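You operate a simulated robot arm through the tools that you are given. There is no shell and no other tool. Be economical: measure what you need, move in short steps, check, and stop when the job is done.

Carry out the task below with a simulated two-armed robot. There is one attempt and no reset: what you move stays moved.

JOB
Raise and prop the leaf, wipe it clean, lift the pot onto it.
Fine: prop out before you wipe; sticky stain off with the orange cloth, cloth back in its place; both hands on the pot. What is to be rubbed or washed off counts as gone when no trace of it is left.
Where things are to end (x, y in the base frame): grey pot within 0.1 m of [0.97, 0.15].
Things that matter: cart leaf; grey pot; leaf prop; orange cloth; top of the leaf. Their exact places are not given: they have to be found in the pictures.

It is judged by the outcome, as a careful person would: the job done as asked, and still so three seconds after it is handed in. It fails if anything else is knocked over, pushed out of place, dropped, spilled or broken. Flat cloth is picked up by pressing the open fingertips on it (5 to 10 N) and closing them slowly along it; thin cloth reads only 2 to 8 mm in the jaws.

ROBOT AND FRAMES
Two 7-joint arms with two-finger parallel grippers on one trunk, on a base that drives. Base frame: it is fixed to the floor where the robot stands at the start and does not move with it; the origin is under the middle of the robot, x ahead of it, y to its left, z up. Units: m, rad, N and s.
The left shoulder is at the start at [0.07, 0.134, 1.076], the right one opposite. With the tool pointing down near the work surface each hand reaches from about 0.1 to 0.64 m from the robot's upright axis, wherever it stands, measured 20 degrees to its own side. Places, roughly: cart leaf [0.9, 0.1, 0.7]; leaf prop [0.5, 0.2, 0.8]; top of the leaf [0.9, 0.1, 0.7]. Payload 1.57 kg a hand.
Tool frame (each hand has its own): the origin (TCP) lies between the finger pads and is the grasp point; the fingertips stand 0.03 m ahead of it; z points along the fingers, y is the line along which they close. The gripper opens to 0.08 m. The fingers are 0.017 m wide and 0.012 m thick; the gripper's body (0.04 by 0.082 m) begins 0.08 m behind the TCP.
Orientation is that of the tool frame in the base frame, as a unit quaternion [w, x, y, z]. With the fingers straight down and closing along the base's y, the tool's x points along the base's -x, its y along +y and its z along -z.

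CONTROLS
- The arms move only by the tool nudge_tool. It takes "left_series", "right_series" or both (then of equal length, played together; a hand with none holds still); each is a list of rows, each an object of numbers (a shift or turn left out is 0, a gripper value left out holds the last): "wx", "wy", "wz": the turn, a rotation vector about the tool's x, y, z in rad; "dx", "dy", "dz": the shift along the tool's x, y, z in m; "grip": the gripper command, from -1 (shut) to 1 (fully open), values between in proportion. In form: [{"wx": .., "wy": .., "wz": .., "dx": .., "dy": .., "dz": .., "grip": ..}, ...]. A call has 1 to 12 rows; each row is the pose to reach, as a shift and turn from the pose commanded when the call began, along the tool's axes at that moment. Each row takes 0.2 s and may step no farther than 0.05 m and 0.15 rad from the row before; otherwise, or with a gripper value out of range, the whole call is refused. A pose out of reach is approached as far as the arm can. The call stops where the force on the tool passes 40 N (or 10 N more than at its start, if that is more) or the arm is blocked; 0.2 s more then pass. The fingers move at their own pace (about 0.153 m/s each) and stop on an object; they squeeze with about 38 N. The grip force told is the motor's: it shows also when the fingers shut on nothing. Time passes only in rows, and 0.2 s behind the last, so rows that repeat a pose let the fingers close. It gives the time, the measured TCP pose, the force on the tool (base axes), the opening and the grip force at its end, in the units of the frame above (readings bear some noise), with the torque about the TCP (base axes, N m) and any sound that the robot's microphone picked up.
- Cameras (640 x 400 px; columns grow to the right, rows downward): "scene" is now at [0.1384, -0.0016, 1.3027]; the picture's right is [-0.02, -1.00, 0.00], its down [-0.60, 0.01, -0.80] and it looks along [0.80, -0.02, -0.60] (base axes); focal length 223 px, centre (320, 200). "left" rides on the left gripper at [0.072, 0.007, -0.122] in its tool frame; the picture's right is [-0.09, 1.00, 0.00], its down [-0.84, -0.08, -0.54] and it looks along [-0.54, -0.05, 0.84] (tool axes); focal length 238 px, centre (320, 200). "right" rides on the right gripper at [0.072, -0.007, -0.122] in its tool frame; the picture's right is [0.09, 1.00, 0.00], its down [-0.84, 0.08, -0.54] and it looks along [-0.54, 0.05, 0.84] (tool axes); focal length 238 px, centre (320, 200).
- get_image(camera): a new picture of that camera. The clock stands still meanwhile.
- move_column(by): slides the trunk up (or, below 0, down) by that many m; the arms and the scene camera ride with it, the base frame stays. It gives what a move gives, with no picture.
- drive_base(legs): drives the robot by 1 to 6 legs, each [ahead, left, turn to the left] in m, m and rad, along the robot's own axes; the way and the turn of a leg run together, so that a leg with both is an arc; at most 1.5 m and 3.142 rad a leg. The arms and the cameras ride along, it lands a little off, and it stops where it bumps. It gives what a move gives.
- head_to(pan, tilt): turns the head with the scene camera to pan (to the left, within 1.501 rad either way) and tilt (down, from -0.506 to 1.204), counted from straight ahead of the robot. It gives what a move gives.
- locate(camera, pixels): there is no depth. For up to 12 entries [column, row, z] of the newest picture of that camera ("zoom" is the newest enlarged one), the place [x, y] in the base frame at which the ray of that pixel passes the height z, good to about 0.003 m. The clock stands still meanwhile.
- inspect(camera, box): a new picture of the part [left, top, right, bottom] of that camera's present view, enlarged. The clock stands still meanwhile.
- hand_in(): hands the job in; it is judged then, once.

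Keep the steps short. Do not move on a guess: measure, check each grasp and each placing, and mend mistakes. In all there are 80 turns and 78 pictures (those below and enlarged ones count). Leave the grippers open and the arms clear of the work at the hand-in unless told otherwise, and finish with a single line.

The tools are called after ">>>" by a JSON object that holds its "fn" and its "kwargs". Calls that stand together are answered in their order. nudge_tool: Moves the arms, as the interface text tells. Its arguments: {"type":"object","properties":{"left_series":{"type":"array","items":{"type":"object","properties":{"wx":{"type":"number"},"wy":{"type":"number"},"wz":{"type":"number"},"dx":{"type":"number"},"dy":{"type":"number"},"dz":{"type":"number"},"grip":{"type":"number"}}}},"right_series":{"type":"array","items":{"type":"object","properties":{"wx":{"type":"number"},"wy":{"type":"number"},"wz":{"type":"number"},"dx":{"type":"number"},"dy":{"type":"number"},"dz":{"type":"number"},"grip":{"type":"number"}}}}},"required":[]} The other tools are called the same way: move_column (by) slides the trunk up or down; drive_base (legs) drives the base; head_to (pan, tilt) turns the head that bears the scene camera; get_image (camera) takes a picture; locate (camera, pixels) gives the place at which the rays of pixels pass given heights; inspect (camera, box) takes an enlarged picture of a part of a camera's view; hand_in () hands the job in.

At the start:

```text
time: 0.0
left_tool_pos: [0.4491, 0.2382, 1.0711]
left_tcp_rot: [0.0, -0.001, 1.0, -0.001]
left_force: [1.2, -0.7, -0.2]
left_ft_torque: [-0.02, -0.02, 0.01]
left_grip_width: 0.0801
left_grip_force: 0.0
right_tool_pos: [0.3692, -0.1253, 1.1286]
right_tcp_rot: [0.0, 0.0, 1.0, 0.0]
right_force: [0.1, 0.1, 0.5]
right_ft_torque: [-0.03, 0.01, 0.0]
right_grip_width: 0.0798
right_grip_force: 0.0
trunk travel left (down, up): [-0.65, 0.29]
robot x, y, heading: [-0.0043, 0.0029, 0.0]
head pan, tilt: [-0.023, 0.642]
```

scene: 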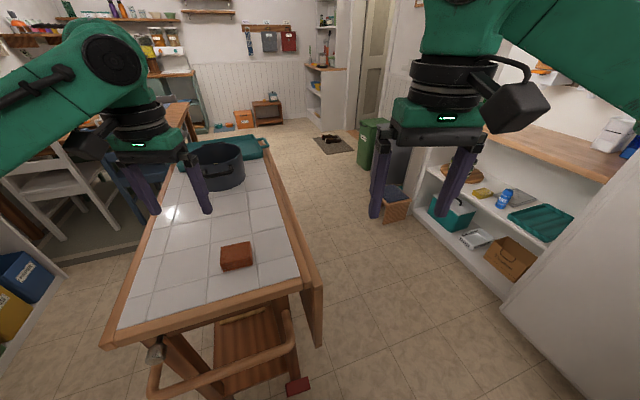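
right: 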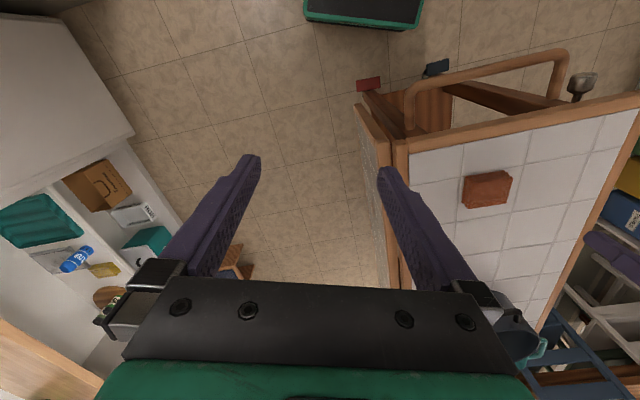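
left: 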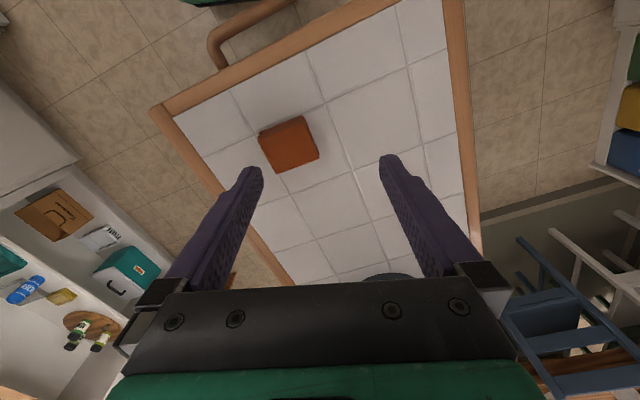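

I see the cart with the orange cloth at (237,256) and the pot at (218,165). The leaf seems to hang on the right side. I'll take enlarged views to find the leaf and its prop.

>>> {"fn": "inspect", "kwargs": {"camera": "scene", "box": [90, 120, 350, 400]}}

>>> {"fn": "locate", "kwargs": {"camera": "scene", "pixels": [[237, 256, 0.85], [118, 335, 0.85], [300, 285, 0.85], [262, 155, 0.85], [218, 185, 0.85], [320, 345, 0.55], [322, 285, 0.8]]}}

>>> {"fn": "inspect", "kwargs": {"camera": "right", "box": [320, 40, 640, 240]}}

```text
1.43 times, centred on (220, 260) of scene
```

zoom: 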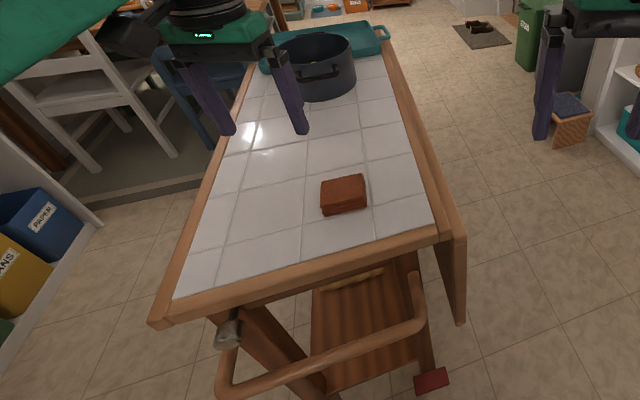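

```text
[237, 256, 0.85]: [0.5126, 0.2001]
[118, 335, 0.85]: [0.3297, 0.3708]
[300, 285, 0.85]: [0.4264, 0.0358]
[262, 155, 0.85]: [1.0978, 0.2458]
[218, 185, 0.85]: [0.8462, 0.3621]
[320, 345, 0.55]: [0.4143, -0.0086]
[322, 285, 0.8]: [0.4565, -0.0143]
```

```text
2.00 times, centred on (480, 140) of right
```

zoom: 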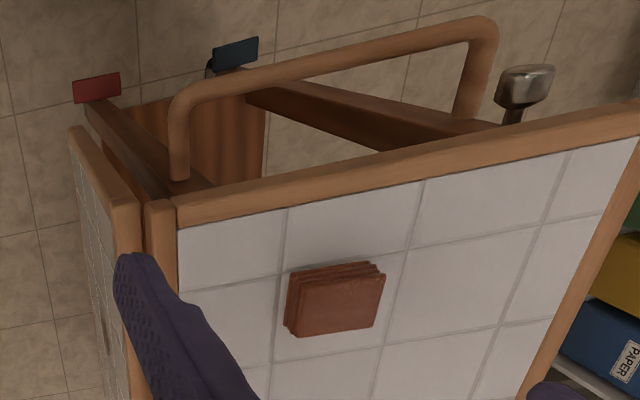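

The leaf hangs on the cart's right side. There's a metal knob at the near end and red and blue pedals below it. I'll tilt the head down to see the knob and the near end better.

>>> {"fn": "head_to", "kwargs": {"pan": 0.2, "tilt": 1.1}}

>>> {"fn": "get_image", "kwargs": {"camera": "scene"}}

>>> {"fn": "head_to", "kwargs": {"pan": -0.7, "tilt": 0.8}}

>>> {"fn": "get_image", "kwargs": {"camera": "scene"}}

>>> {"fn": "locate", "kwargs": {"camera": "scene", "pixels": [[320, 200, 0], [420, 250, 0], [420, 150, 0], [200, 150, 0], [150, 250, 0], [300, 100, 0]]}}

```text
time: 0.9
left_tool_pos: [0.4494, 0.238, 1.0715]
left_tcp_rot: [-0.001, 0.0, 1.0, 0.0]
left_force: [-0.7, -0.1, 0.1]
left_ft_torque: [0.01, 0.01, -0.03]
left_grip_width: 0.0801
left_grip_force: 0.0
right_tool_pos: [0.3698, -0.1265, 1.1292]
right_tcp_rot: [-0.001, 0.0, 1.0, 0.001]
right_force: [-0.1, -0.3, -0.7]
right_ft_torque: [-0.02, 0.01, -0.01]
right_grip_width: 0.0801
right_grip_force: 0.1
trunk travel left (down, up): [-0.65, 0.29]
robot x, y, heading: [-0.0031, -0.0001, 0.005]
head pan, tilt: [0.201, 1.1]
```

```text
72 pictures are left
```

scene: 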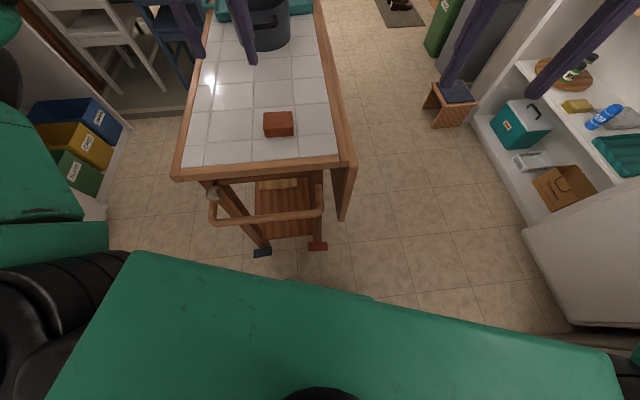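

```text
time: 2.1
left_tool_pos: [0.4504, 0.2368, 1.0709]
left_tcp_rot: [-0.001, 0.0, 1.0, 0.0]
left_force: [0.2, 0.2, 0.3]
left_ft_torque: [-0.02, -0.01, 0.01]
left_grip_width: 0.0798
left_grip_force: 0.0
right_tool_pos: [0.3695, -0.1262, 1.1293]
right_tcp_rot: [0.0, 0.001, 1.0, 0.001]
right_force: [0.0, 0.2, 0.3]
right_ft_torque: [0.04, -0.02, 0.0]
right_grip_width: 0.0801
right_grip_force: 0.0
trunk travel left (down, up): [-0.65, 0.29]
robot x, y, heading: [0.001, -0.0018, 0.004]
head pan, tilt: [-0.7, 0.799]
```

```text
71 pictures are left
```

scene: 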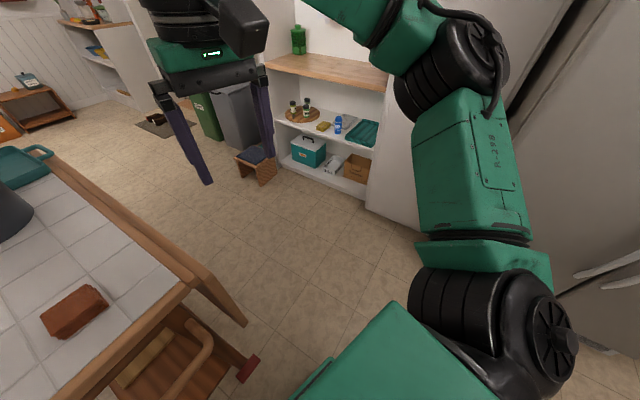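

```text
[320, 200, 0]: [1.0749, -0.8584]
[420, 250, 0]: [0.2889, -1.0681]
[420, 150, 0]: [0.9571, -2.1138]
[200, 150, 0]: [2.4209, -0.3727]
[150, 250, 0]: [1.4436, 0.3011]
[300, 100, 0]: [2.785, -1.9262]
```

The aisle to the right of the cart looks free. I'll measure the aisle limits and enlarge the near-end area under the top.

>>> {"fn": "locate", "kwargs": {"camera": "scene", "pixels": [[366, 207, 0], [420, 238, 0], [362, 197, 0], [258, 184, 0], [246, 322, 0.5], [212, 270, 0.85], [50, 158, 0.85], [187, 285, 0.85], [240, 380, 0.1], [590, 340, 0]]}}

>>> {"fn": "inspect", "kwargs": {"camera": "scene", "box": [0, 200, 320, 400]}}

```text
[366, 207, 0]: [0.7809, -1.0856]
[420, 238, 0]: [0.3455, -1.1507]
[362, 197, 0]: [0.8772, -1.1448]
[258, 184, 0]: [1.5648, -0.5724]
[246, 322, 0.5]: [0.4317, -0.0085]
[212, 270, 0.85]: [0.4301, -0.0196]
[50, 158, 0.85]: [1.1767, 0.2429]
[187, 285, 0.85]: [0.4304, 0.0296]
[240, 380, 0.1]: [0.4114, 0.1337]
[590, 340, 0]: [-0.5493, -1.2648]
```

```text
2.00 times, centred on (160, 300) of scene
```

zoom: 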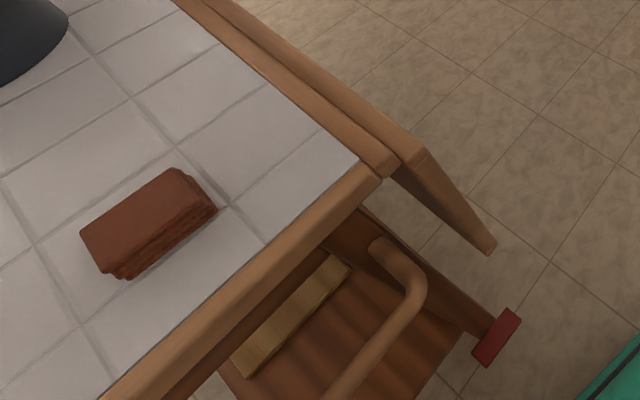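

A lighter wooden bar shows under the near end of the top, and it could be a pull-out prop. I'll drive round to the right side of the cart to see the leaf face-on: sideways first, then ahead.

>>> {"fn": "drive_base", "kwargs": {"legs": [[0, -0.48, 0], [0.85, 0, 0]]}}

>>> {"fn": "head_to", "kwargs": {"pan": 1.3, "tilt": 0.8}}

>>> {"fn": "get_image", "kwargs": {"camera": "scene"}}

```text
time: 9.0
left_tool_pos: [1.2846, -0.2325, 1.0727]
left_tcp_rot: [0.0, -0.005, 1.0, 0.0]
left_force: [-1.1, 0.6, -0.9]
left_ft_torque: [-0.01, 0.0, -0.01]
left_grip_width: 0.08
left_grip_force: 0.1
right_tool_pos: [1.2062, -0.597, 1.1286]
right_tcp_rot: [0.0, -0.002, 1.0, 0.0]
right_force: [0.1, -0.5, 0.3]
right_ft_torque: [0.01, 0.01, 0.01]
right_grip_width: 0.0803
right_grip_force: 0.1
trunk travel left (down, up): [-0.65, 0.29]
robot x, y, heading: [0.8383, -0.4765, 0.009]
head pan, tilt: [-0.7, 0.799]
```

```text
time: 10.9
left_tool_pos: [1.286, -0.2335, 1.0712]
left_tcp_rot: [0.0, -0.004, 1.0, 0.0]
left_force: [0.2, -0.7, 0.0]
left_ft_torque: [0.0, -0.02, 0.0]
left_grip_width: 0.08
left_grip_force: 0.1
right_tool_pos: [1.2063, -0.5982, 1.1286]
right_tcp_rot: [-0.001, -0.002, 1.0, 0.001]
right_force: [0.1, 1.2, 0.4]
right_ft_torque: [0.02, 0.0, 0.0]
right_grip_width: 0.08
right_grip_force: 0.0
trunk travel left (down, up): [-0.65, 0.29]
robot x, y, heading: [0.8353, -0.473, 0.007]
head pan, tilt: [1.3, 0.799]
```

```text
69 pictures are left
```

scene: 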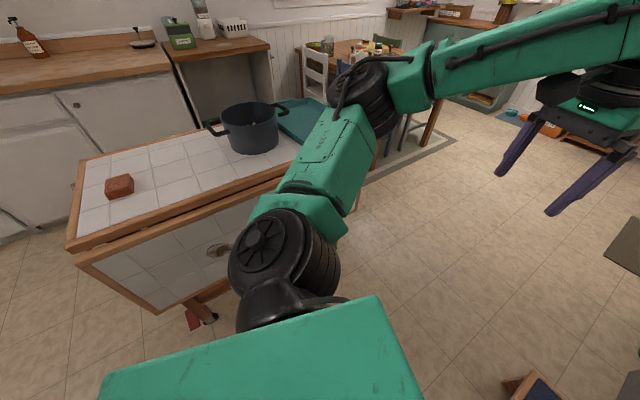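

The leaf face is visible with a stain at about (218,250). I'll turn to face the leaf.

>>> {"fn": "drive_base", "kwargs": {"legs": [[0.1, 0, 0], [0, 0, 1.88]]}}

>>> {"fn": "head_to", "kwargs": {"pan": 0, "tilt": 0.75}}

>>> {"fn": "get_image", "kwargs": {"camera": "scene"}}

```text
time: 16.6
left_tool_pos: [0.5815, -0.112, 1.0702]
left_tcp_rot: [0.0, 0.803, -0.596, 0.0]
left_force: [0.3, 0.4, -0.1]
left_ft_torque: [0.02, 0.01, -0.01]
left_grip_width: 0.08
left_grip_force: 0.0
right_tool_pos: [0.954, -0.0836, 1.1289]
right_tcp_rot: [0.001, 0.802, -0.597, -0.001]
right_force: [-1.0, 0.2, -0.3]
right_ft_torque: [-0.03, 0.01, 0.04]
right_grip_width: 0.0801
right_grip_force: 0.0
trunk travel left (down, up): [-0.65, 0.29]
robot x, y, heading: [0.9381, -0.4726, 1.862]
head pan, tilt: [1.3, 0.799]
```

```text
time: 18.0
left_tool_pos: [0.5812, -0.111, 1.072]
left_tcp_rot: [0.0, 0.803, -0.596, 0.0]
left_force: [-0.5, 0.0, 0.7]
left_ft_torque: [-0.02, -0.02, 0.03]
left_grip_width: 0.08
left_grip_force: 0.0
right_tool_pos: [0.9534, -0.0834, 1.1279]
right_tcp_rot: [0.001, 0.802, -0.598, 0.0]
right_force: [-0.4, 0.1, -0.4]
right_ft_torque: [0.02, -0.01, 0.01]
right_grip_width: 0.0799
right_grip_force: 0.0
trunk travel left (down, up): [-0.65, 0.29]
robot x, y, heading: [0.9391, -0.4742, 1.863]
head pan, tilt: [0.0, 0.75]
```

```text
68 pictures are left
```

scene: 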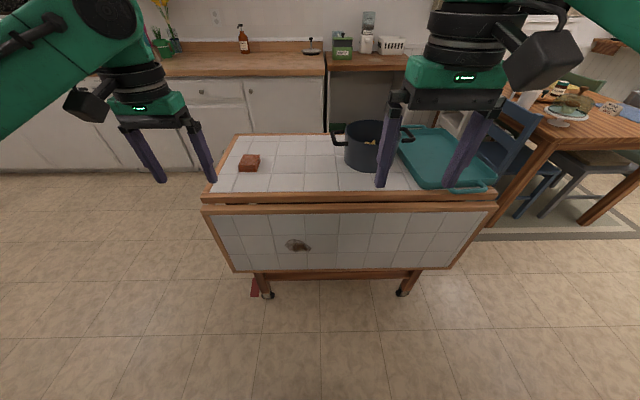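

Now I face the leaf. The stain is at (297,245), with the pot at (370,145), the cloth at (249,163) and a tray at (445,160). I'll enlarge the leaf and the top and measure the edges.

>>> {"fn": "inspect", "kwargs": {"camera": "scene", "box": [190, 120, 510, 320]}}

>>> {"fn": "locate", "kwargs": {"camera": "scene", "pixels": [[203, 205, 0.85], [497, 203, 0.85], [232, 271, 0.55], [452, 267, 0.55], [205, 199, 0.85], [492, 192, 0.85], [297, 245, 0.68], [249, 168, 0.85], [367, 168, 0.85], [333, 138, 0.95], [413, 138, 0.95]]}}

```text
2.00 times, centred on (350, 220) of scene
```

zoom: 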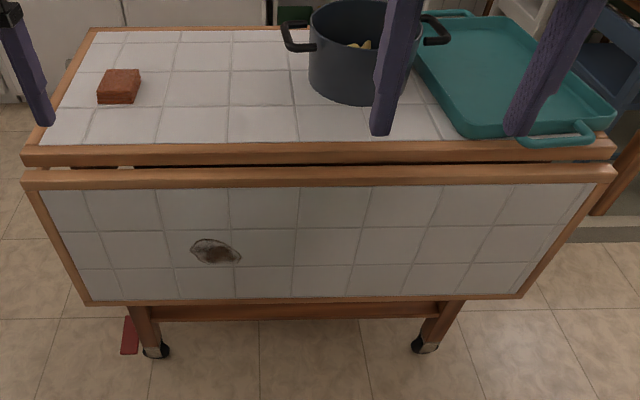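

```text
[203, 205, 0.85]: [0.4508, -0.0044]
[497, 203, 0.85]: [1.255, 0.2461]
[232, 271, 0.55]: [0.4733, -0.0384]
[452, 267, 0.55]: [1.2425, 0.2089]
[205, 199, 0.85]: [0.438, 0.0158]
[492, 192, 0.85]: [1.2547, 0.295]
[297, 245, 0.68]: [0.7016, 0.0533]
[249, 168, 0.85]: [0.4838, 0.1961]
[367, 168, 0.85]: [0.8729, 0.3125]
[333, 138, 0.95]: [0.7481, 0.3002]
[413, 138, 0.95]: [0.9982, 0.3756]
```

I need the true height of the top. I'll triangulate with the near right corner of the top frame and the left edge of the cloth against the first picture.

>>> {"fn": "locate", "kwargs": {"camera": "scene", "pixels": [[202.5, 194, 0.85], [202.5, 194, 0.8], [202.5, 194, 0.9], [249, 157, 0.9], [249, 157, 0.85], [201.5, 205, 0.85], [201.5, 205, 0.8], [318, 205, 0.85], [318, 205, 0.8], [318, 271, 0.55], [318, 271, 0.5]]}}

>>> {"fn": "get_image", "kwargs": {"camera": "left"}}

>>> {"fn": "get_image", "kwargs": {"camera": "right"}}

```text
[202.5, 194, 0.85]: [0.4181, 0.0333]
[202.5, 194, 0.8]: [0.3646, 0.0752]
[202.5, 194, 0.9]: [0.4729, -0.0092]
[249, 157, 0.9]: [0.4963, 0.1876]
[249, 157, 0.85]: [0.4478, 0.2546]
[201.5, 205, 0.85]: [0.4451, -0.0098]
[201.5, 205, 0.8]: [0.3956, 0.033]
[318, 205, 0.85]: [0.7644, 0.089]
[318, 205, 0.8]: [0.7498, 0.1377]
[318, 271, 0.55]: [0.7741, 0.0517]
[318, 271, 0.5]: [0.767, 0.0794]
```

```text
66 pictures are left
```

left: 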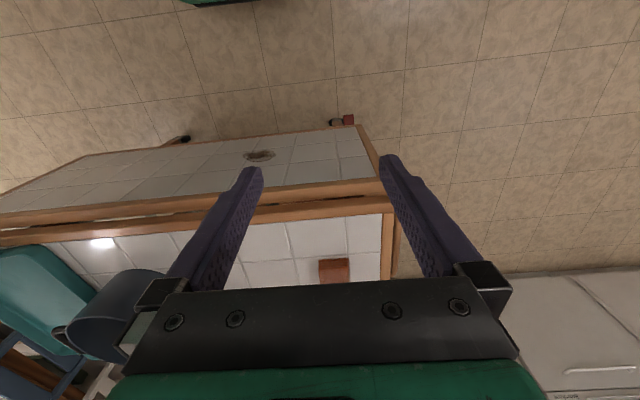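

```text
65 pictures are left
```

right: 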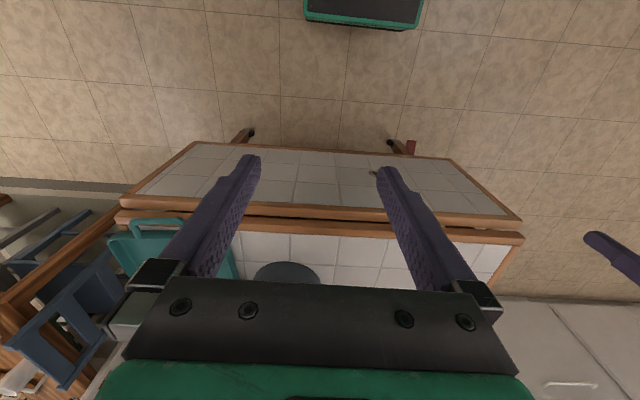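

The top height is about 0.85 m, and the hanging leaf spans about z 0.49 to 0.84. I need to understand the prop, so I'll drive to the cart's near end and look from low down.

>>> {"fn": "drive_base", "kwargs": {"legs": [[-0.05, 0, 0], [0, 0.75, 0]]}}

>>> {"fn": "move_column", "kwargs": {"by": -0.45}}

>>> {"fn": "head_to", "kwargs": {"pan": -0.7, "tilt": 0.1}}

>>> {"fn": "get_image", "kwargs": {"camera": "scene"}}

```text
time: 22.1
left_tool_pos: [-0.058, -0.3646, 1.0702]
left_tcp_rot: [0.0, 0.82, -0.572, 0.001]
left_force: [0.2, -0.5, -0.3]
left_ft_torque: [0.03, -0.04, -0.01]
left_grip_width: 0.0802
left_grip_force: 0.0
right_tool_pos: [0.3113, -0.3158, 1.1281]
right_tcp_rot: [0.0, 0.819, -0.574, 0.001]
right_force: [-0.6, 0.1, -0.3]
right_ft_torque: [0.0, -0.04, 0.0]
right_grip_width: 0.08
right_grip_force: 0.1
trunk travel left (down, up): [-0.65, 0.29]
robot x, y, heading: [0.3218, -0.7076, 1.921]
head pan, tilt: [0.0, 0.75]
stopped in leg 2: the robot was blocked; the commanded pose is now the measured one
```

```text
refused: -0.45 is not a number from -0.4 to 0.4
```

```text
time: 23.2
left_tool_pos: [-0.0566, -0.3648, 1.0722]
left_tcp_rot: [0.0, 0.819, -0.574, 0.0]
left_force: [0.6, 0.2, 0.0]
left_ft_torque: [-0.01, 0.02, -0.01]
left_grip_width: 0.0801
left_grip_force: 0.0
right_tool_pos: [0.3131, -0.3145, 1.1286]
right_tcp_rot: [0.001, 0.819, -0.574, -0.001]
right_force: [-0.2, 0.2, -0.3]
right_ft_torque: [0.02, 0.01, -0.02]
right_grip_width: 0.0802
right_grip_force: 0.1
trunk travel left (down, up): [-0.65, 0.29]
robot x, y, heading: [0.3217, -0.7073, 1.92]
head pan, tilt: [-0.7, 0.099]
```

```text
64 pictures are left
```

scene: 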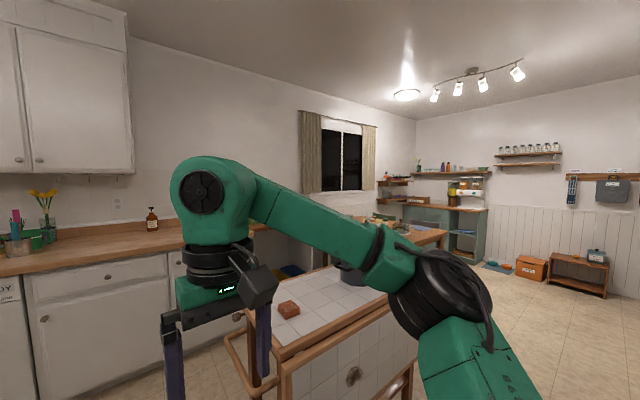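

The base touched something, probably the fridge behind, so I'll pull ahead a little. Then I'll lower the column to look under the top.

>>> {"fn": "drive_base", "kwargs": {"legs": [[0.08, 0, 0]]}}

>>> {"fn": "move_column", "kwargs": {"by": -0.4}}

>>> {"fn": "head_to", "kwargs": {"pan": -0.25, "tilt": 0.2}}

>>> {"fn": "get_image", "kwargs": {"camera": "scene"}}

```text
time: 24.2
left_tool_pos: [-0.0852, -0.2922, 1.0729]
left_tcp_rot: [0.0, 0.82, -0.572, 0.0]
left_force: [0.2, -0.1, 1.3]
left_ft_torque: [-0.01, 0.0, -0.02]
left_grip_width: 0.08
left_grip_force: 0.0
right_tool_pos: [0.2858, -0.243, 1.1307]
right_tcp_rot: [0.0, 0.82, -0.573, -0.001]
right_force: [-0.3, 0.2, -0.2]
right_ft_torque: [-0.01, 0.0, -0.01]
right_grip_width: 0.0801
right_grip_force: 0.0
trunk travel left (down, up): [-0.65, 0.29]
robot x, y, heading: [0.294, -0.6292, 1.919]
head pan, tilt: [-0.7, 0.099]
```

```text
time: 28.1
left_tool_pos: [-0.0839, -0.2906, 0.6727]
left_tcp_rot: [0.001, 0.821, -0.571, 0.0]
left_force: [0.3, -0.5, -0.9]
left_ft_torque: [0.01, 0.01, 0.01]
left_grip_width: 0.0802
left_grip_force: 0.1
right_tool_pos: [0.2861, -0.2414, 0.7294]
right_tcp_rot: [0.001, 0.82, -0.573, 0.0]
right_force: [0.5, -0.7, 0.8]
right_ft_torque: [-0.02, -0.02, -0.04]
right_grip_width: 0.0801
right_grip_force: 0.1
trunk travel left (down, up): [-0.25, 0.69]
robot x, y, heading: [0.2924, -0.6337, 1.921]
head pan, tilt: [-0.7, 0.099]
```

```text
time: 29.0
left_tool_pos: [-0.0838, -0.2902, 0.6717]
left_tcp_rot: [0.0, 0.82, -0.572, 0.001]
left_force: [0.3, -0.5, 0.5]
left_ft_torque: [0.02, 0.0, -0.04]
left_grip_width: 0.0801
left_grip_force: 0.0
right_tool_pos: [0.2853, -0.2411, 0.729]
right_tcp_rot: [0.001, 0.82, -0.573, 0.0]
right_force: [-0.6, 0.4, 0.4]
right_ft_torque: [-0.04, 0.04, 0.0]
right_grip_width: 0.08
right_grip_force: 0.1
trunk travel left (down, up): [-0.25, 0.69]
robot x, y, heading: [0.2939, -0.6319, 1.924]
head pan, tilt: [-0.25, 0.201]
```

```text
63 pictures are left
```

scene: 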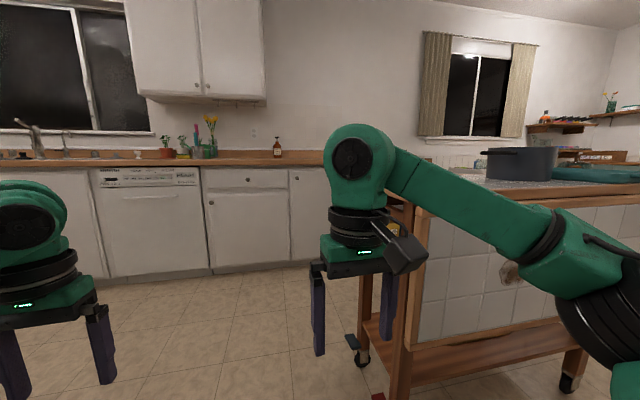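

The right arm blocks the view; something gold-coloured shows at (393,228) under the top. I'll pitch the right hand forward so its camera looks level at the near end.

>>> {"fn": "nudge_tool", "kwargs": {"right_series": [{"wy": -0.15}, {"wy": -0.3}, {"wy": -0.45}, {"wy": -0.6}, {"wy": -0.75}, {"wy": -0.9}, {"wy": -1.0}]}}

>>> {"fn": "get_image", "kwargs": {"camera": "right"}}

>>> {"fn": "get_image", "kwargs": {"camera": "scene"}}

```text
time: 30.6
left_tool_pos: [-0.0847, -0.2917, 0.6721]
left_tcp_rot: [-0.001, 0.82, -0.572, 0.0]
left_force: [0.5, 0.0, 0.0]
left_ft_torque: [0.03, -0.01, -0.02]
left_grip_width: 0.0801
left_grip_force: 0.1
right_tool_pos: [0.2851, -0.2416, 0.7289]
right_tcp_rot: [-0.275, 0.718, -0.503, -0.395]
right_force: [-0.4, -0.6, 0.3]
right_ft_torque: [0.0, -0.02, 0.02]
right_grip_width: 0.0801
right_grip_force: 0.0
trunk travel left (down, up): [-0.25, 0.69]
robot x, y, heading: [0.2936, -0.634, 1.926]
head pan, tilt: [-0.25, 0.201]
```

```text
62 pictures are left
```

right: 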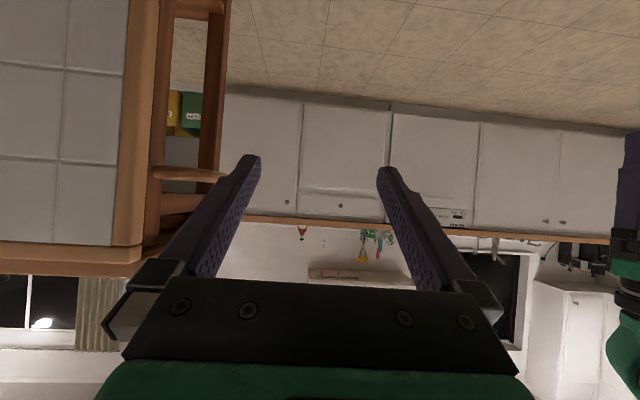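

```text
61 pictures are left
```

scene: 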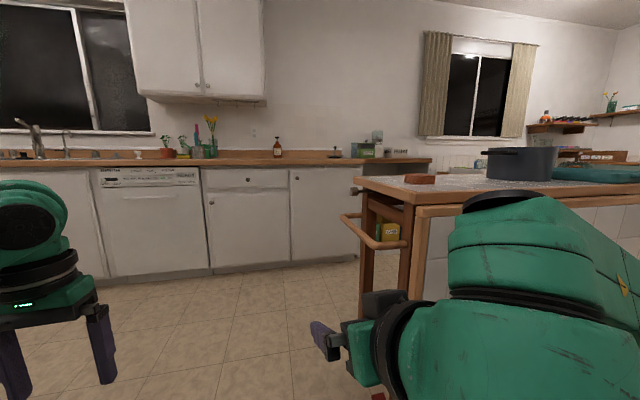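

The scene camera now sees the near end of the cart. I'll enlarge it.

>>> {"fn": "inspect", "kwargs": {"camera": "scene", "box": [330, 160, 470, 250]}}

>>> {"fn": "locate", "kwargs": {"camera": "scene", "pixels": [[390, 232, 0.75], [370, 200, 0.8], [412, 203, 0.8]]}}

```text
4.44 times, centred on (400, 205) of scene
```

zoom: 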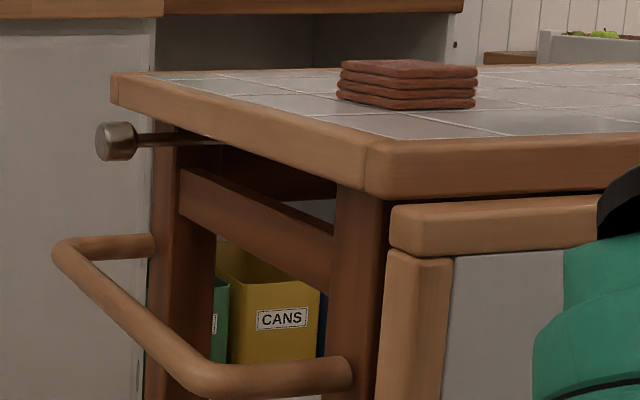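

```text
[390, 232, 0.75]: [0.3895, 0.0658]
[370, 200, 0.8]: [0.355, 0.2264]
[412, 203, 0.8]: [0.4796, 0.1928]
```

A metal knob on a rod sticks out under the top at the left of the near end, at (356,192). I'll lower the camera further to look under the top and see what the rod connects to.

>>> {"fn": "move_column", "kwargs": {"by": -0.22}}

>>> {"fn": "head_to", "kwargs": {"pan": -0.5, "tilt": -0.1}}

>>> {"fn": "inspect", "kwargs": {"camera": "scene", "box": [200, 100, 440, 250]}}

```text
time: 32.9
left_tool_pos: [-0.0841, -0.2901, 0.4514]
left_tcp_rot: [-0.001, 0.82, -0.572, 0.0]
left_force: [0.0, 0.1, -0.6]
left_ft_torque: [0.0, 0.02, 0.02]
left_grip_width: 0.0802
left_grip_force: 0.2
right_tool_pos: [0.2847, -0.2422, 0.5086]
right_tcp_rot: [-0.275, 0.719, -0.503, -0.393]
right_force: [0.2, 0.2, 0.1]
right_ft_torque: [0.01, 0.02, -0.07]
right_grip_width: 0.0796
right_grip_force: 0.1
trunk travel left (down, up): [-0.03, 0.91]
robot x, y, heading: [0.2917, -0.632, 1.923]
head pan, tilt: [-0.25, 0.201]
```

```text
time: 33.7
left_tool_pos: [-0.0843, -0.2913, 0.4509]
left_tcp_rot: [0.001, 0.82, -0.573, 0.001]
left_force: [-0.3, 0.4, 0.4]
left_ft_torque: [0.01, 0.01, 0.04]
left_grip_width: 0.0801
left_grip_force: 0.2
right_tool_pos: [0.2846, -0.241, 0.5082]
right_tcp_rot: [-0.274, 0.719, -0.503, -0.393]
right_force: [-0.5, 0.0, 0.2]
right_ft_torque: [-0.02, 0.0, -0.01]
right_grip_width: 0.0804
right_grip_force: 0.1
trunk travel left (down, up): [-0.03, 0.91]
robot x, y, heading: [0.2962, -0.6278, 1.925]
head pan, tilt: [-0.499, -0.099]
```

```text
2.67 times, centred on (320, 175) of scene
```

zoom: 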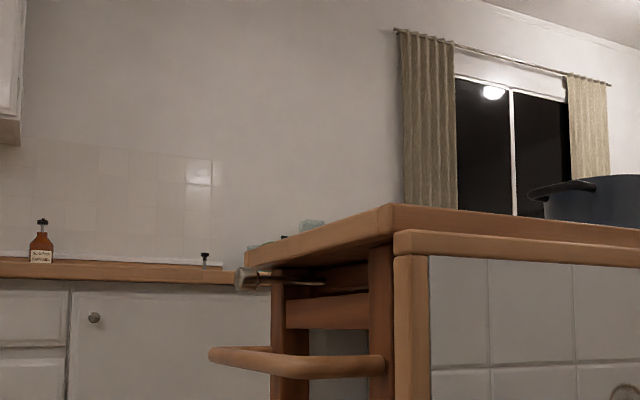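

>>> {"fn": "inspect", "kwargs": {"camera": "scene", "box": [280, 185, 360, 235]}}

>>> {"fn": "get_image", "kwargs": {"camera": "right"}}

```text
8.00 times, centred on (320, 210) of scene
```

zoom: 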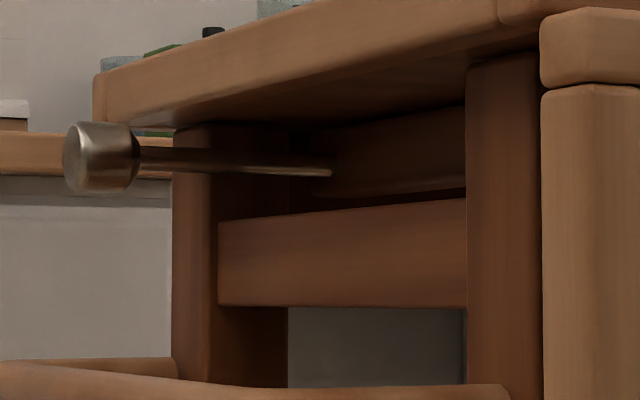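

```text
57 pictures are left
```

right: 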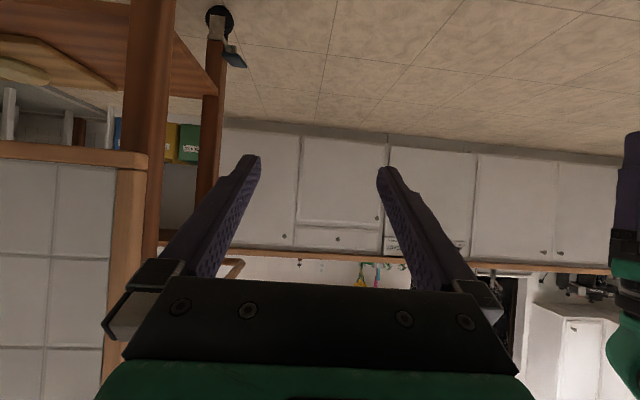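

>>> {"fn": "locate", "kwargs": {"camera": "scene", "pixels": [[292.5, 204.6, 0.74], [292.5, 204.6, 0.76], [292.5, 204.6, 0.78], [292.5, 204.6, 0.8], [321, 206.5, 0.76], [321, 206.5, 0.78], [321, 206.5, 0.8], [292, 197, 0.8], [292, 197, 0.82]]}}

>>> {"fn": "drive_base", "kwargs": {"legs": [[0, 0.3, 0], [0, 0, -0.6]]}}

>>> {"fn": "get_image", "kwargs": {"camera": "scene"}}

```text
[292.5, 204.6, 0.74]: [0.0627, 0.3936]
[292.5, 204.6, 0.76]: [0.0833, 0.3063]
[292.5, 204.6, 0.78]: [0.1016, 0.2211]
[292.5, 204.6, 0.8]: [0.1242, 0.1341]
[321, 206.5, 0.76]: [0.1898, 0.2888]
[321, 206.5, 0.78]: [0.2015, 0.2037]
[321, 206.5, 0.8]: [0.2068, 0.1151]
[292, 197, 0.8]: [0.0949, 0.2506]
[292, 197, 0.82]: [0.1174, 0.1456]
```

```text
time: 36.8
left_tool_pos: [-0.2462, -0.2912, 0.4523]
left_tcp_rot: [-0.001, 0.726, -0.688, 0.0]
left_force: [0.0, 0.5, -0.6]
left_ft_torque: [-0.01, -0.02, 0.02]
left_grip_width: 0.0799
left_grip_force: 0.1
right_tool_pos: [0.1218, -0.3543, 0.5086]
right_tcp_rot: [-0.33, 0.636, -0.605, -0.349]
right_force: [-0.5, -0.2, -0.7]
right_ft_torque: [-0.02, 0.01, 0.01]
right_grip_width: 0.0798
right_grip_force: 0.1
trunk travel left (down, up): [-0.03, 0.91]
robot x, y, heading: [0.0159, -0.7345, 1.622]
head pan, tilt: [-0.499, -0.099]
stopped in leg 2: the robot was blocked; the commanded pose is now the measured one
```

```text
56 pictures are left
```

scene: 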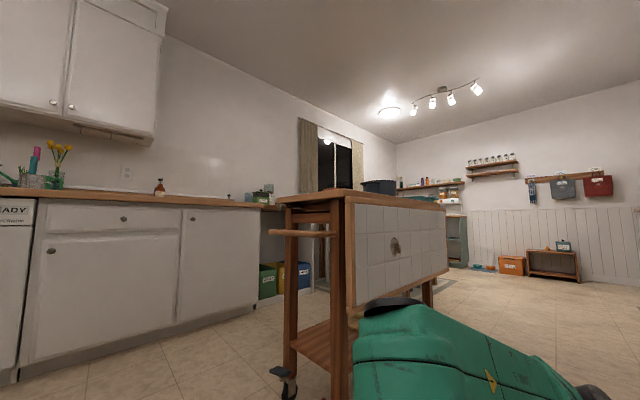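

The turn was blocked again by the furniture behind, so I'll avoid that side. I'll enlarge the near end from here.

>>> {"fn": "inspect", "kwargs": {"camera": "scene", "box": [260, 180, 356, 240]}}

>>> {"fn": "locate", "kwargs": {"camera": "zoom", "pixels": [[320, 200, 0.8]]}}

```text
6.67 times, centred on (308, 210) of scene
```

zoom: 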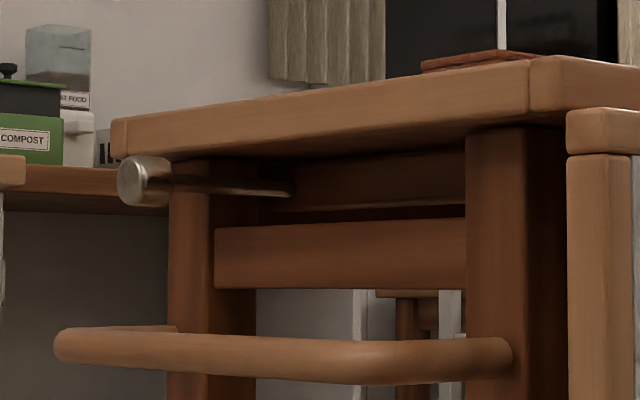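

```text
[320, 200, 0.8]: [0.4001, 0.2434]
```

I'll triangulate the knob and the rod's inner end in this enlarged view.

>>> {"fn": "locate", "kwargs": {"camera": "zoom", "pixels": [[140, 182, 0.76], [140, 182, 0.78], [140, 182, 0.8], [280, 188, 0.76], [280, 188, 0.78], [280, 188, 0.8], [115, 135, 0.85], [115, 135, 0.83], [530, 75, 0.85], [190, 182, 0.78], [285, 345, 0.6], [285, 345, 0.62]]}}

>>> {"fn": "get_image", "kwargs": {"camera": "right"}}

```text
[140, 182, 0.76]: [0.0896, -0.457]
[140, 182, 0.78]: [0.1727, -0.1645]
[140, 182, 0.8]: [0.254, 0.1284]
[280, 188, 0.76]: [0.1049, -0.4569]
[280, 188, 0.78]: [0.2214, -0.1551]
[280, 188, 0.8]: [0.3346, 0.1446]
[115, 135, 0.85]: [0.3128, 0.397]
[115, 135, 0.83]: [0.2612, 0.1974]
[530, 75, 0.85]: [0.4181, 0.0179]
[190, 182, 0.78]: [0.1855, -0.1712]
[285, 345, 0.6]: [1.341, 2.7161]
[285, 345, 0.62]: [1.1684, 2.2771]
```

```text
54 pictures are left
```

right: 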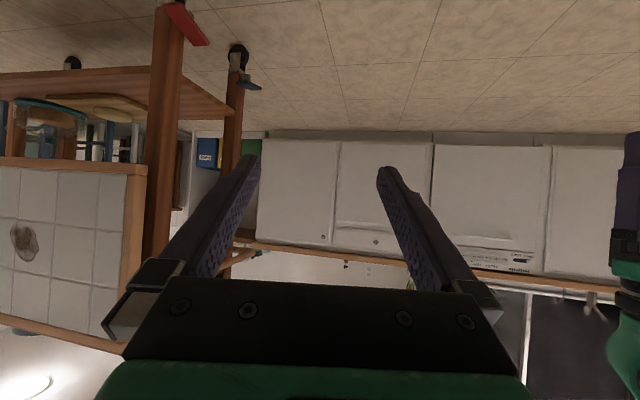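

My reading is that the rod comes off the end of a cross bar under the top, and that bar is the prop. The knob slides across from left to right, toward the leaf side, pushing the bar out under the raised leaf. My plan:
- Stand at the near end.
- Right hand grips the leaf's near edge at the bottom corner and swings it up.
- Left hand pushes the knob toward the leaf.

First I'll raise the column and return to the near end.

>>> {"fn": "move_column", "kwargs": {"by": 0.4}}

>>> {"fn": "move_column", "kwargs": {"by": 0.12}}

>>> {"fn": "drive_base", "kwargs": {"legs": [[0.4, 0.06, 0], [0, 0, -1.32]]}}

>>> {"fn": "head_to", "kwargs": {"pan": 0, "tilt": 0.6}}

>>> {"fn": "get_image", "kwargs": {"camera": "scene"}}

```text
time: 40.6
left_tool_pos: [-0.2454, -0.2906, 0.8508]
left_tcp_rot: [0.0, 0.726, -0.688, -0.001]
left_force: [0.0, 0.0, 0.5]
left_ft_torque: [-0.02, -0.05, 0.03]
left_grip_width: 0.08
left_grip_force: 0.1
right_tool_pos: [0.122, -0.353, 0.9089]
right_tcp_rot: [-0.33, 0.636, -0.605, -0.348]
right_force: [-0.6, 0.3, -0.1]
right_ft_torque: [0.0, 0.0, 0.01]
right_grip_width: 0.0801
right_grip_force: 0.0
trunk travel left (down, up): [-0.43, 0.51]
robot x, y, heading: [0.0138, -0.725, 1.624]
head pan, tilt: [-0.499, -0.099]
```

```text
time: 42.1
left_tool_pos: [-0.2461, -0.2916, 0.9724]
left_tcp_rot: [0.0, 0.726, -0.688, 0.0]
left_force: [-0.1, 0.1, -0.7]
left_ft_torque: [0.01, -0.02, -0.02]
left_grip_width: 0.0799
left_grip_force: 0.0
right_tool_pos: [0.1216, -0.3542, 1.0291]
right_tcp_rot: [-0.33, 0.636, -0.605, -0.348]
right_force: [-0.8, 0.8, 0.5]
right_ft_torque: [0.02, -0.03, -0.03]
right_grip_width: 0.0799
right_grip_force: 0.1
trunk travel left (down, up): [-0.55, 0.39]
robot x, y, heading: [0.0126, -0.7255, 1.623]
head pan, tilt: [-0.499, -0.099]
```

```text
time: 48.0
left_tool_pos: [0.3047, 0.0239, 0.972]
left_tcp_rot: [0.0, -0.137, 0.991, 0.0]
left_force: [0.0, -0.3, -0.4]
left_ft_torque: [-0.02, 0.0, 0.01]
left_grip_width: 0.0802
left_grip_force: 0.0
right_tool_pos: [0.3248, -0.3477, 1.0283]
right_tcp_rot: [0.475, -0.12, 0.869, 0.066]
right_force: [0.0, -0.2, -0.4]
right_ft_torque: [-0.02, -0.02, -0.02]
right_grip_width: 0.08
right_grip_force: 0.1
trunk travel left (down, up): [-0.55, 0.39]
robot x, y, heading: [-0.0638, -0.3275, 0.275]
head pan, tilt: [-0.499, -0.099]
```

```text
time: 49.1
left_tool_pos: [0.3041, 0.0244, 0.9717]
left_tcp_rot: [0.0, -0.137, 0.991, 0.001]
left_force: [0.1, 0.2, 0.3]
left_ft_torque: [0.0, 0.02, 0.01]
left_grip_width: 0.08
left_grip_force: 0.1
right_tool_pos: [0.3262, -0.3477, 1.0294]
right_tcp_rot: [0.475, -0.119, 0.869, 0.067]
right_force: [0.6, 0.7, -0.6]
right_ft_torque: [-0.01, 0.0, 0.02]
right_grip_width: 0.0799
right_grip_force: 0.1
trunk travel left (down, up): [-0.55, 0.39]
robot x, y, heading: [-0.0664, -0.3258, 0.274]
head pan, tilt: [0.0, 0.6]
```

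```text
53 pictures are left
```

scene: 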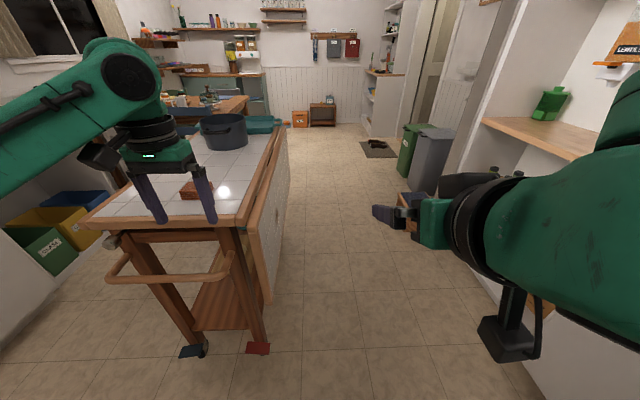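

>>> {"fn": "inspect", "kwargs": {"camera": "scene", "box": [80, 170, 320, 320]}}

>>> {"fn": "locate", "kwargs": {"camera": "scene", "pixels": [[109, 242, 0.79], [109, 242, 0.81], [84, 226, 0.85], [84, 226, 0.87], [244, 223, 0.85], [244, 223, 0.87], [268, 298, 0.5], [256, 225, 0.83]]}}

```text
2.67 times, centred on (200, 245) of scene
```

zoom: 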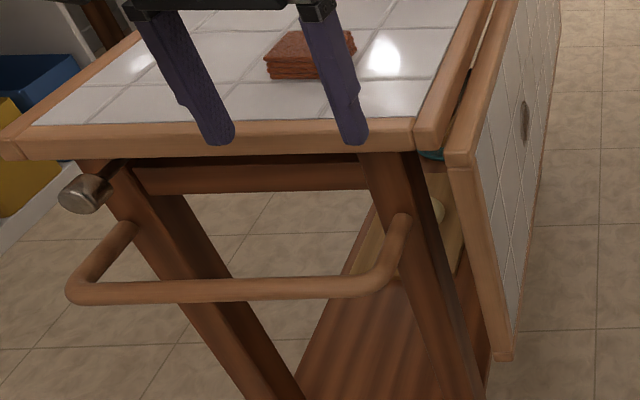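

```text
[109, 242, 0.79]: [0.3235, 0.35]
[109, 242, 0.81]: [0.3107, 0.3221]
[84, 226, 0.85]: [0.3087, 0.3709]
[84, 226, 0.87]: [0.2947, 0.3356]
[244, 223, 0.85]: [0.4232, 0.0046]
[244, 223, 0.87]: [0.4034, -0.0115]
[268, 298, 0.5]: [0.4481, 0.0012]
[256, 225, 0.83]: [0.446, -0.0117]
```

The leaf is about 25 mm thick, with its near bottom corner at roughly (0.44, 0, 0.50). I'll pitch the right hand to horizontal, then lower it well clear of the cart.

>>> {"fn": "nudge_tool", "kwargs": {"right_series": [{"wy": -0.14}, {"wy": -0.28}, {"wy": -0.42}, {"wy": -0.57}]}}

>>> {"fn": "nudge_tool", "kwargs": {"right_series": [{"dx": 0.05}, {"dx": 0.1, "wx": -0.028}, {"dx": 0.15, "wx": -0.028}, {"dx": 0.2, "wx": -0.028}, {"dx": 0.25, "wx": -0.028}, {"dx": 0.3, "wx": -0.028}, {"dx": 0.35, "wx": -0.028}, {"dx": 0.4, "wx": -0.028}, {"dx": 0.45, "wx": -0.028}, {"dx": 0.47, "wx": -0.028}, {"dx": 0.47, "wx": -0.028}]}}

>>> {"fn": "get_image", "kwargs": {"camera": "right"}}

```text
time: 50.1
left_tool_pos: [0.3023, 0.0261, 0.9729]
left_tcp_rot: [0.0, -0.138, 0.99, -0.002]
left_force: [0.4, 1.5, 0.4]
left_ft_torque: [-0.02, -0.01, -0.01]
left_grip_width: 0.08
left_grip_force: 0.1
right_tool_pos: [0.3174, -0.3049, 1.0397]
right_tcp_rot: [0.616, -0.138, 0.769, 0.102]
right_force: [0.1, -0.1, 0.0]
right_ft_torque: [-0.02, -0.02, -0.02]
right_grip_width: 0.0799
right_grip_force: 0.2
right hand out of reach, approached as far as the arm can: row 2, 3, 4
trunk travel left (down, up): [-0.55, 0.39]
robot x, y, heading: [-0.0651, -0.327, 0.272]
head pan, tilt: [0.0, 0.6]
```

```text
time: 51.2
left_tool_pos: [0.307, 0.0241, 0.9708]
left_tcp_rot: [-0.001, -0.136, 0.991, -0.001]
left_force: [-0.3, 0.3, -0.4]
left_ft_torque: [-0.07, 0.04, -0.02]
left_grip_width: 0.08
left_grip_force: 0.1
right_tool_pos: [0.3038, -0.2647, 0.8841]
right_tcp_rot: [0.606, -0.022, 0.774, 0.181]
right_force: [0.1, -0.2, 0.2]
right_ft_torque: [-0.06, 0.0, 0.0]
right_grip_width: 0.0799
right_grip_force: 0.0
right hand out of reach, approached as far as the arm can: row 1, 2, 3, 4, 5
trunk travel left (down, up): [-0.55, 0.39]
robot x, y, heading: [-0.0619, -0.3231, 0.272]
head pan, tilt: [0.0, 0.6]
stopped in row 5 (right hand): the arm was blocked; the commanded pose is now the measured one
```

```text
51 pictures are left
```

right: 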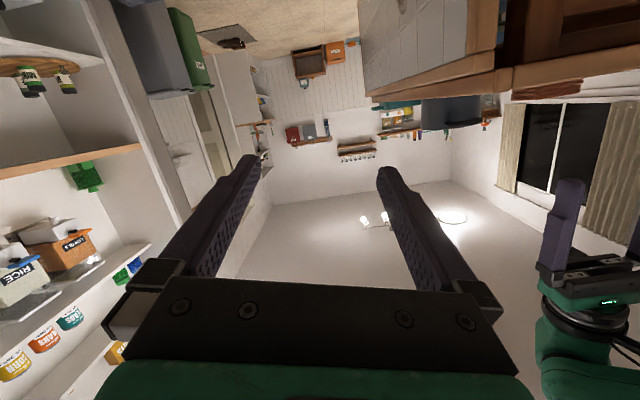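

Horizontal fingers that close to the body are out of reach. I'll shift the base back-left a bit, draw the left hand back, and lower the column so both jobs fall in reach. Then I'll straighten the right hand.

>>> {"fn": "nudge_tool", "kwargs": {"left_series": [{"dx": 0.05}, {"dx": 0.1}, {"dx": 0.1}]}}

>>> {"fn": "drive_base", "kwargs": {"legs": [[-0.022, 0.089, 0.03]]}}

>>> {"fn": "move_column", "kwargs": {"by": -0.2}}

>>> {"fn": "nudge_tool", "kwargs": {"right_series": [{"dz": 0.04}, {"dz": 0.08, "wx": -0.01, "wy": -0.08, "wz": -0.1}, {"dz": 0.1, "wx": -0.034, "wy": -0.15, "wz": -0.2}, {"dz": 0.11, "wx": -0.034, "wy": -0.2, "wz": -0.258}, {"dz": 0.11, "wx": -0.034, "wy": -0.2, "wz": -0.258}]}}

>>> {"fn": "get_image", "kwargs": {"camera": "right"}}

>>> {"fn": "get_image", "kwargs": {"camera": "scene"}}

```text
time: 52.0
left_tool_pos: [0.2104, -0.0048, 0.9709]
left_tcp_rot: [0.0, -0.138, 0.99, -0.001]
left_force: [-0.1, 0.5, 0.1]
left_ft_torque: [-0.03, 0.02, -0.02]
left_grip_width: 0.0799
left_grip_force: 0.1
right_tool_pos: [0.3036, -0.2654, 0.8861]
right_tcp_rot: [0.606, -0.024, 0.774, 0.181]
right_force: [0.5, -0.3, -0.3]
right_ft_torque: [-0.04, 0.0, 0.01]
right_grip_width: 0.0801
right_grip_force: 0.1
trunk travel left (down, up): [-0.55, 0.39]
robot x, y, heading: [-0.0617, -0.3281, 0.274]
head pan, tilt: [0.0, 0.6]
```

```text
time: 53.1
left_tool_pos: [0.1527, 0.0826, 0.9711]
left_tcp_rot: [0.001, -0.151, 0.989, 0.0]
left_force: [-0.1, 0.0, -0.1]
left_ft_torque: [-0.03, -0.02, 0.01]
left_grip_width: 0.0801
left_grip_force: 0.0
right_tool_pos: [0.254, -0.1764, 0.8856]
right_tcp_rot: [0.603, -0.037, 0.774, 0.191]
right_force: [0.9, -0.3, -0.2]
right_ft_torque: [-0.02, 0.02, -0.03]
right_grip_width: 0.0798
right_grip_force: 0.0
trunk travel left (down, up): [-0.55, 0.39]
robot x, y, heading: [-0.1061, -0.2473, 0.307]
head pan, tilt: [0.0, 0.6]
```

```text
time: 55.3
left_tool_pos: [0.1526, 0.0833, 0.7698]
left_tcp_rot: [0.001, -0.151, 0.988, -0.001]
left_force: [0.6, -0.5, 0.5]
left_ft_torque: [-0.05, -0.01, 0.02]
left_grip_width: 0.0799
left_grip_force: 0.1
right_tool_pos: [0.254, -0.1765, 0.6868]
right_tcp_rot: [0.602, -0.031, 0.774, 0.193]
right_force: [-0.6, 0.1, -0.5]
right_ft_torque: [-0.01, 0.02, 0.01]
right_grip_width: 0.0801
right_grip_force: 0.1
trunk travel left (down, up): [-0.35, 0.59]
robot x, y, heading: [-0.1154, -0.2481, 0.302]
head pan, tilt: [0.0, 0.6]
```

```text
time: 56.5
left_tool_pos: [0.1521, 0.0834, 0.7707]
left_tcp_rot: [0.001, -0.152, 0.988, 0.0]
left_force: [0.4, -0.2, -0.2]
left_ft_torque: [-0.05, 0.0, -0.01]
left_grip_width: 0.0799
left_grip_force: 0.0
right_tool_pos: [0.3609, -0.1435, 0.6753]
right_tcp_rot: [0.699, -0.101, 0.695, 0.134]
right_force: [-0.4, -0.2, -0.2]
right_ft_torque: [0.0, -0.02, -0.02]
right_grip_width: 0.0797
right_grip_force: 0.0
trunk travel left (down, up): [-0.35, 0.59]
robot x, y, heading: [-0.1114, -0.2466, 0.307]
head pan, tilt: [0.0, 0.6]
```

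```text
50 pictures are left
```

right: 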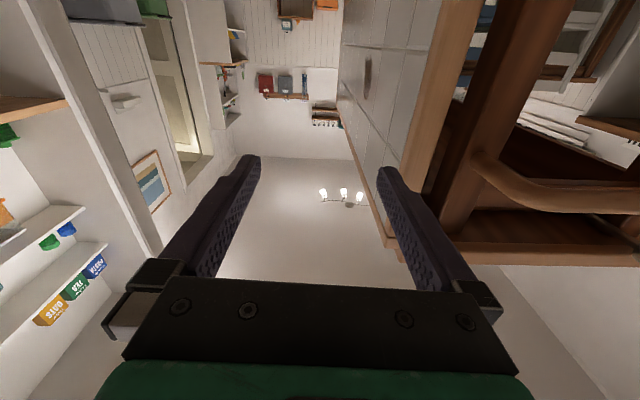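

```text
49 pictures are left
```

scene: 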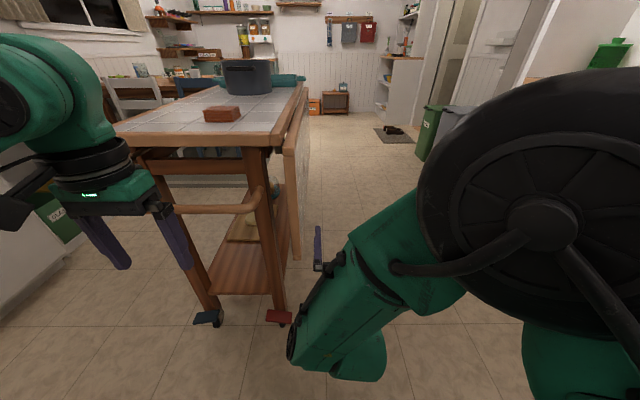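

The right hand is now horizontal, pointing along the leaf. I'll measure the leaf's near edge closely.

>>> {"fn": "inspect", "kwargs": {"camera": "scene", "box": [200, 110, 360, 270]}}

>>> {"fn": "locate", "kwargs": {"camera": "scene", "pixels": [[293, 262, 0.5], [293, 262, 0.48], [301, 258, 0.5], [286, 152, 0.83], [318, 265, 0.67]]}}

```text
2.50 times, centred on (280, 190) of scene
```

zoom: 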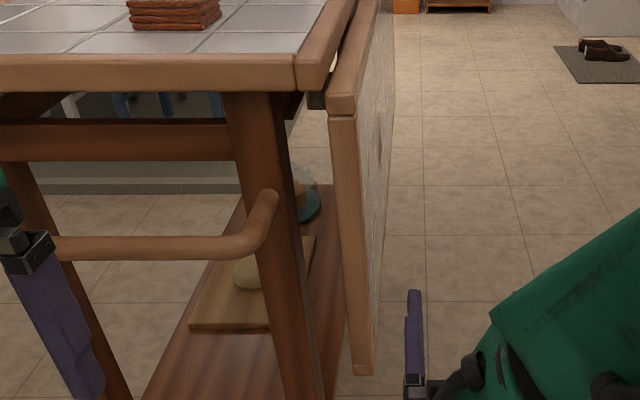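

```text
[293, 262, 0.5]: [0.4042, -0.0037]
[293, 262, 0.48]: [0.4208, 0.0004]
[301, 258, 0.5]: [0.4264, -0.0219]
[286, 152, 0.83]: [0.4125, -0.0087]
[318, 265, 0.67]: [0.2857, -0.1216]
```

The leaf's near edge centre is at about (0.42, -0.012), with its bottom at about 0.495. I'll bring the right hand down and across to just short of the edge at z 0.545, then check.

>>> {"fn": "nudge_tool", "kwargs": {"right_series": [{"dx": 0.045, "wx": 0.03, "grip": 1}, {"dx": 0.09, "wx": 0.03}, {"dx": 0.13, "wx": 0.03}, {"dx": 0.13, "dy": 0.04, "dz": 0.01, "wx": 0.03}, {"dx": 0.13, "dy": 0.08, "dz": 0.02, "wx": 0.03}, {"dx": 0.13, "dy": 0.107, "dz": 0.035, "wx": 0.03}, {"dx": 0.13, "dy": 0.107, "dz": 0.035, "wx": 0.03}]}}

>>> {"fn": "get_image", "kwargs": {"camera": "right"}}

>>> {"fn": "inspect", "kwargs": {"camera": "scene", "box": [200, 150, 360, 310]}}

```text
time: 58.1
left_tool_pos: [0.1524, 0.0834, 0.7699]
left_tcp_rot: [0.0, -0.152, 0.988, -0.001]
left_force: [0.6, 0.0, 0.4]
left_ft_torque: [0.0, 0.04, 0.01]
left_grip_width: 0.08
left_grip_force: 0.1
right_tool_pos: [0.3498, -0.0266, 0.534]
right_tcp_rot: [0.698, -0.116, 0.697, 0.117]
right_force: [0.6, 0.0, 0.0]
right_ft_torque: [-0.03, -0.01, 0.0]
right_grip_width: 0.0799
right_grip_force: 0.0
trunk travel left (down, up): [-0.35, 0.59]
robot x, y, heading: [-0.1092, -0.2479, 0.308]
head pan, tilt: [0.0, 0.6]
```

```text
47 pictures are left
```

right: 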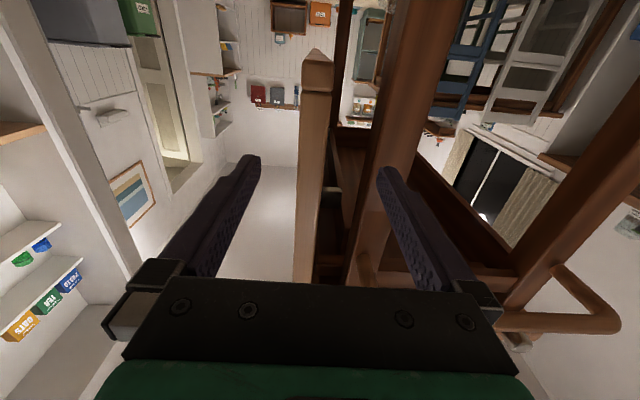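

```text
2.50 times, centred on (280, 230) of scene
```

zoom: 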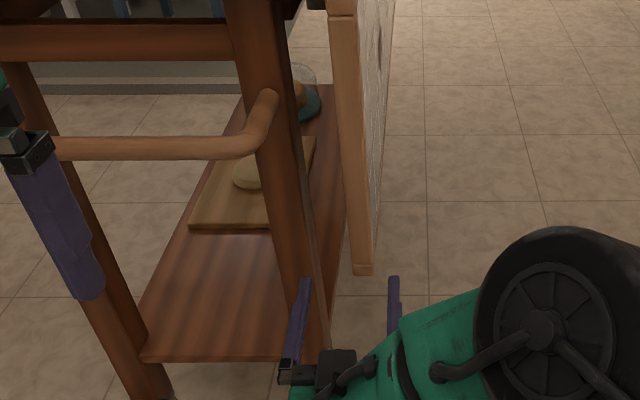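

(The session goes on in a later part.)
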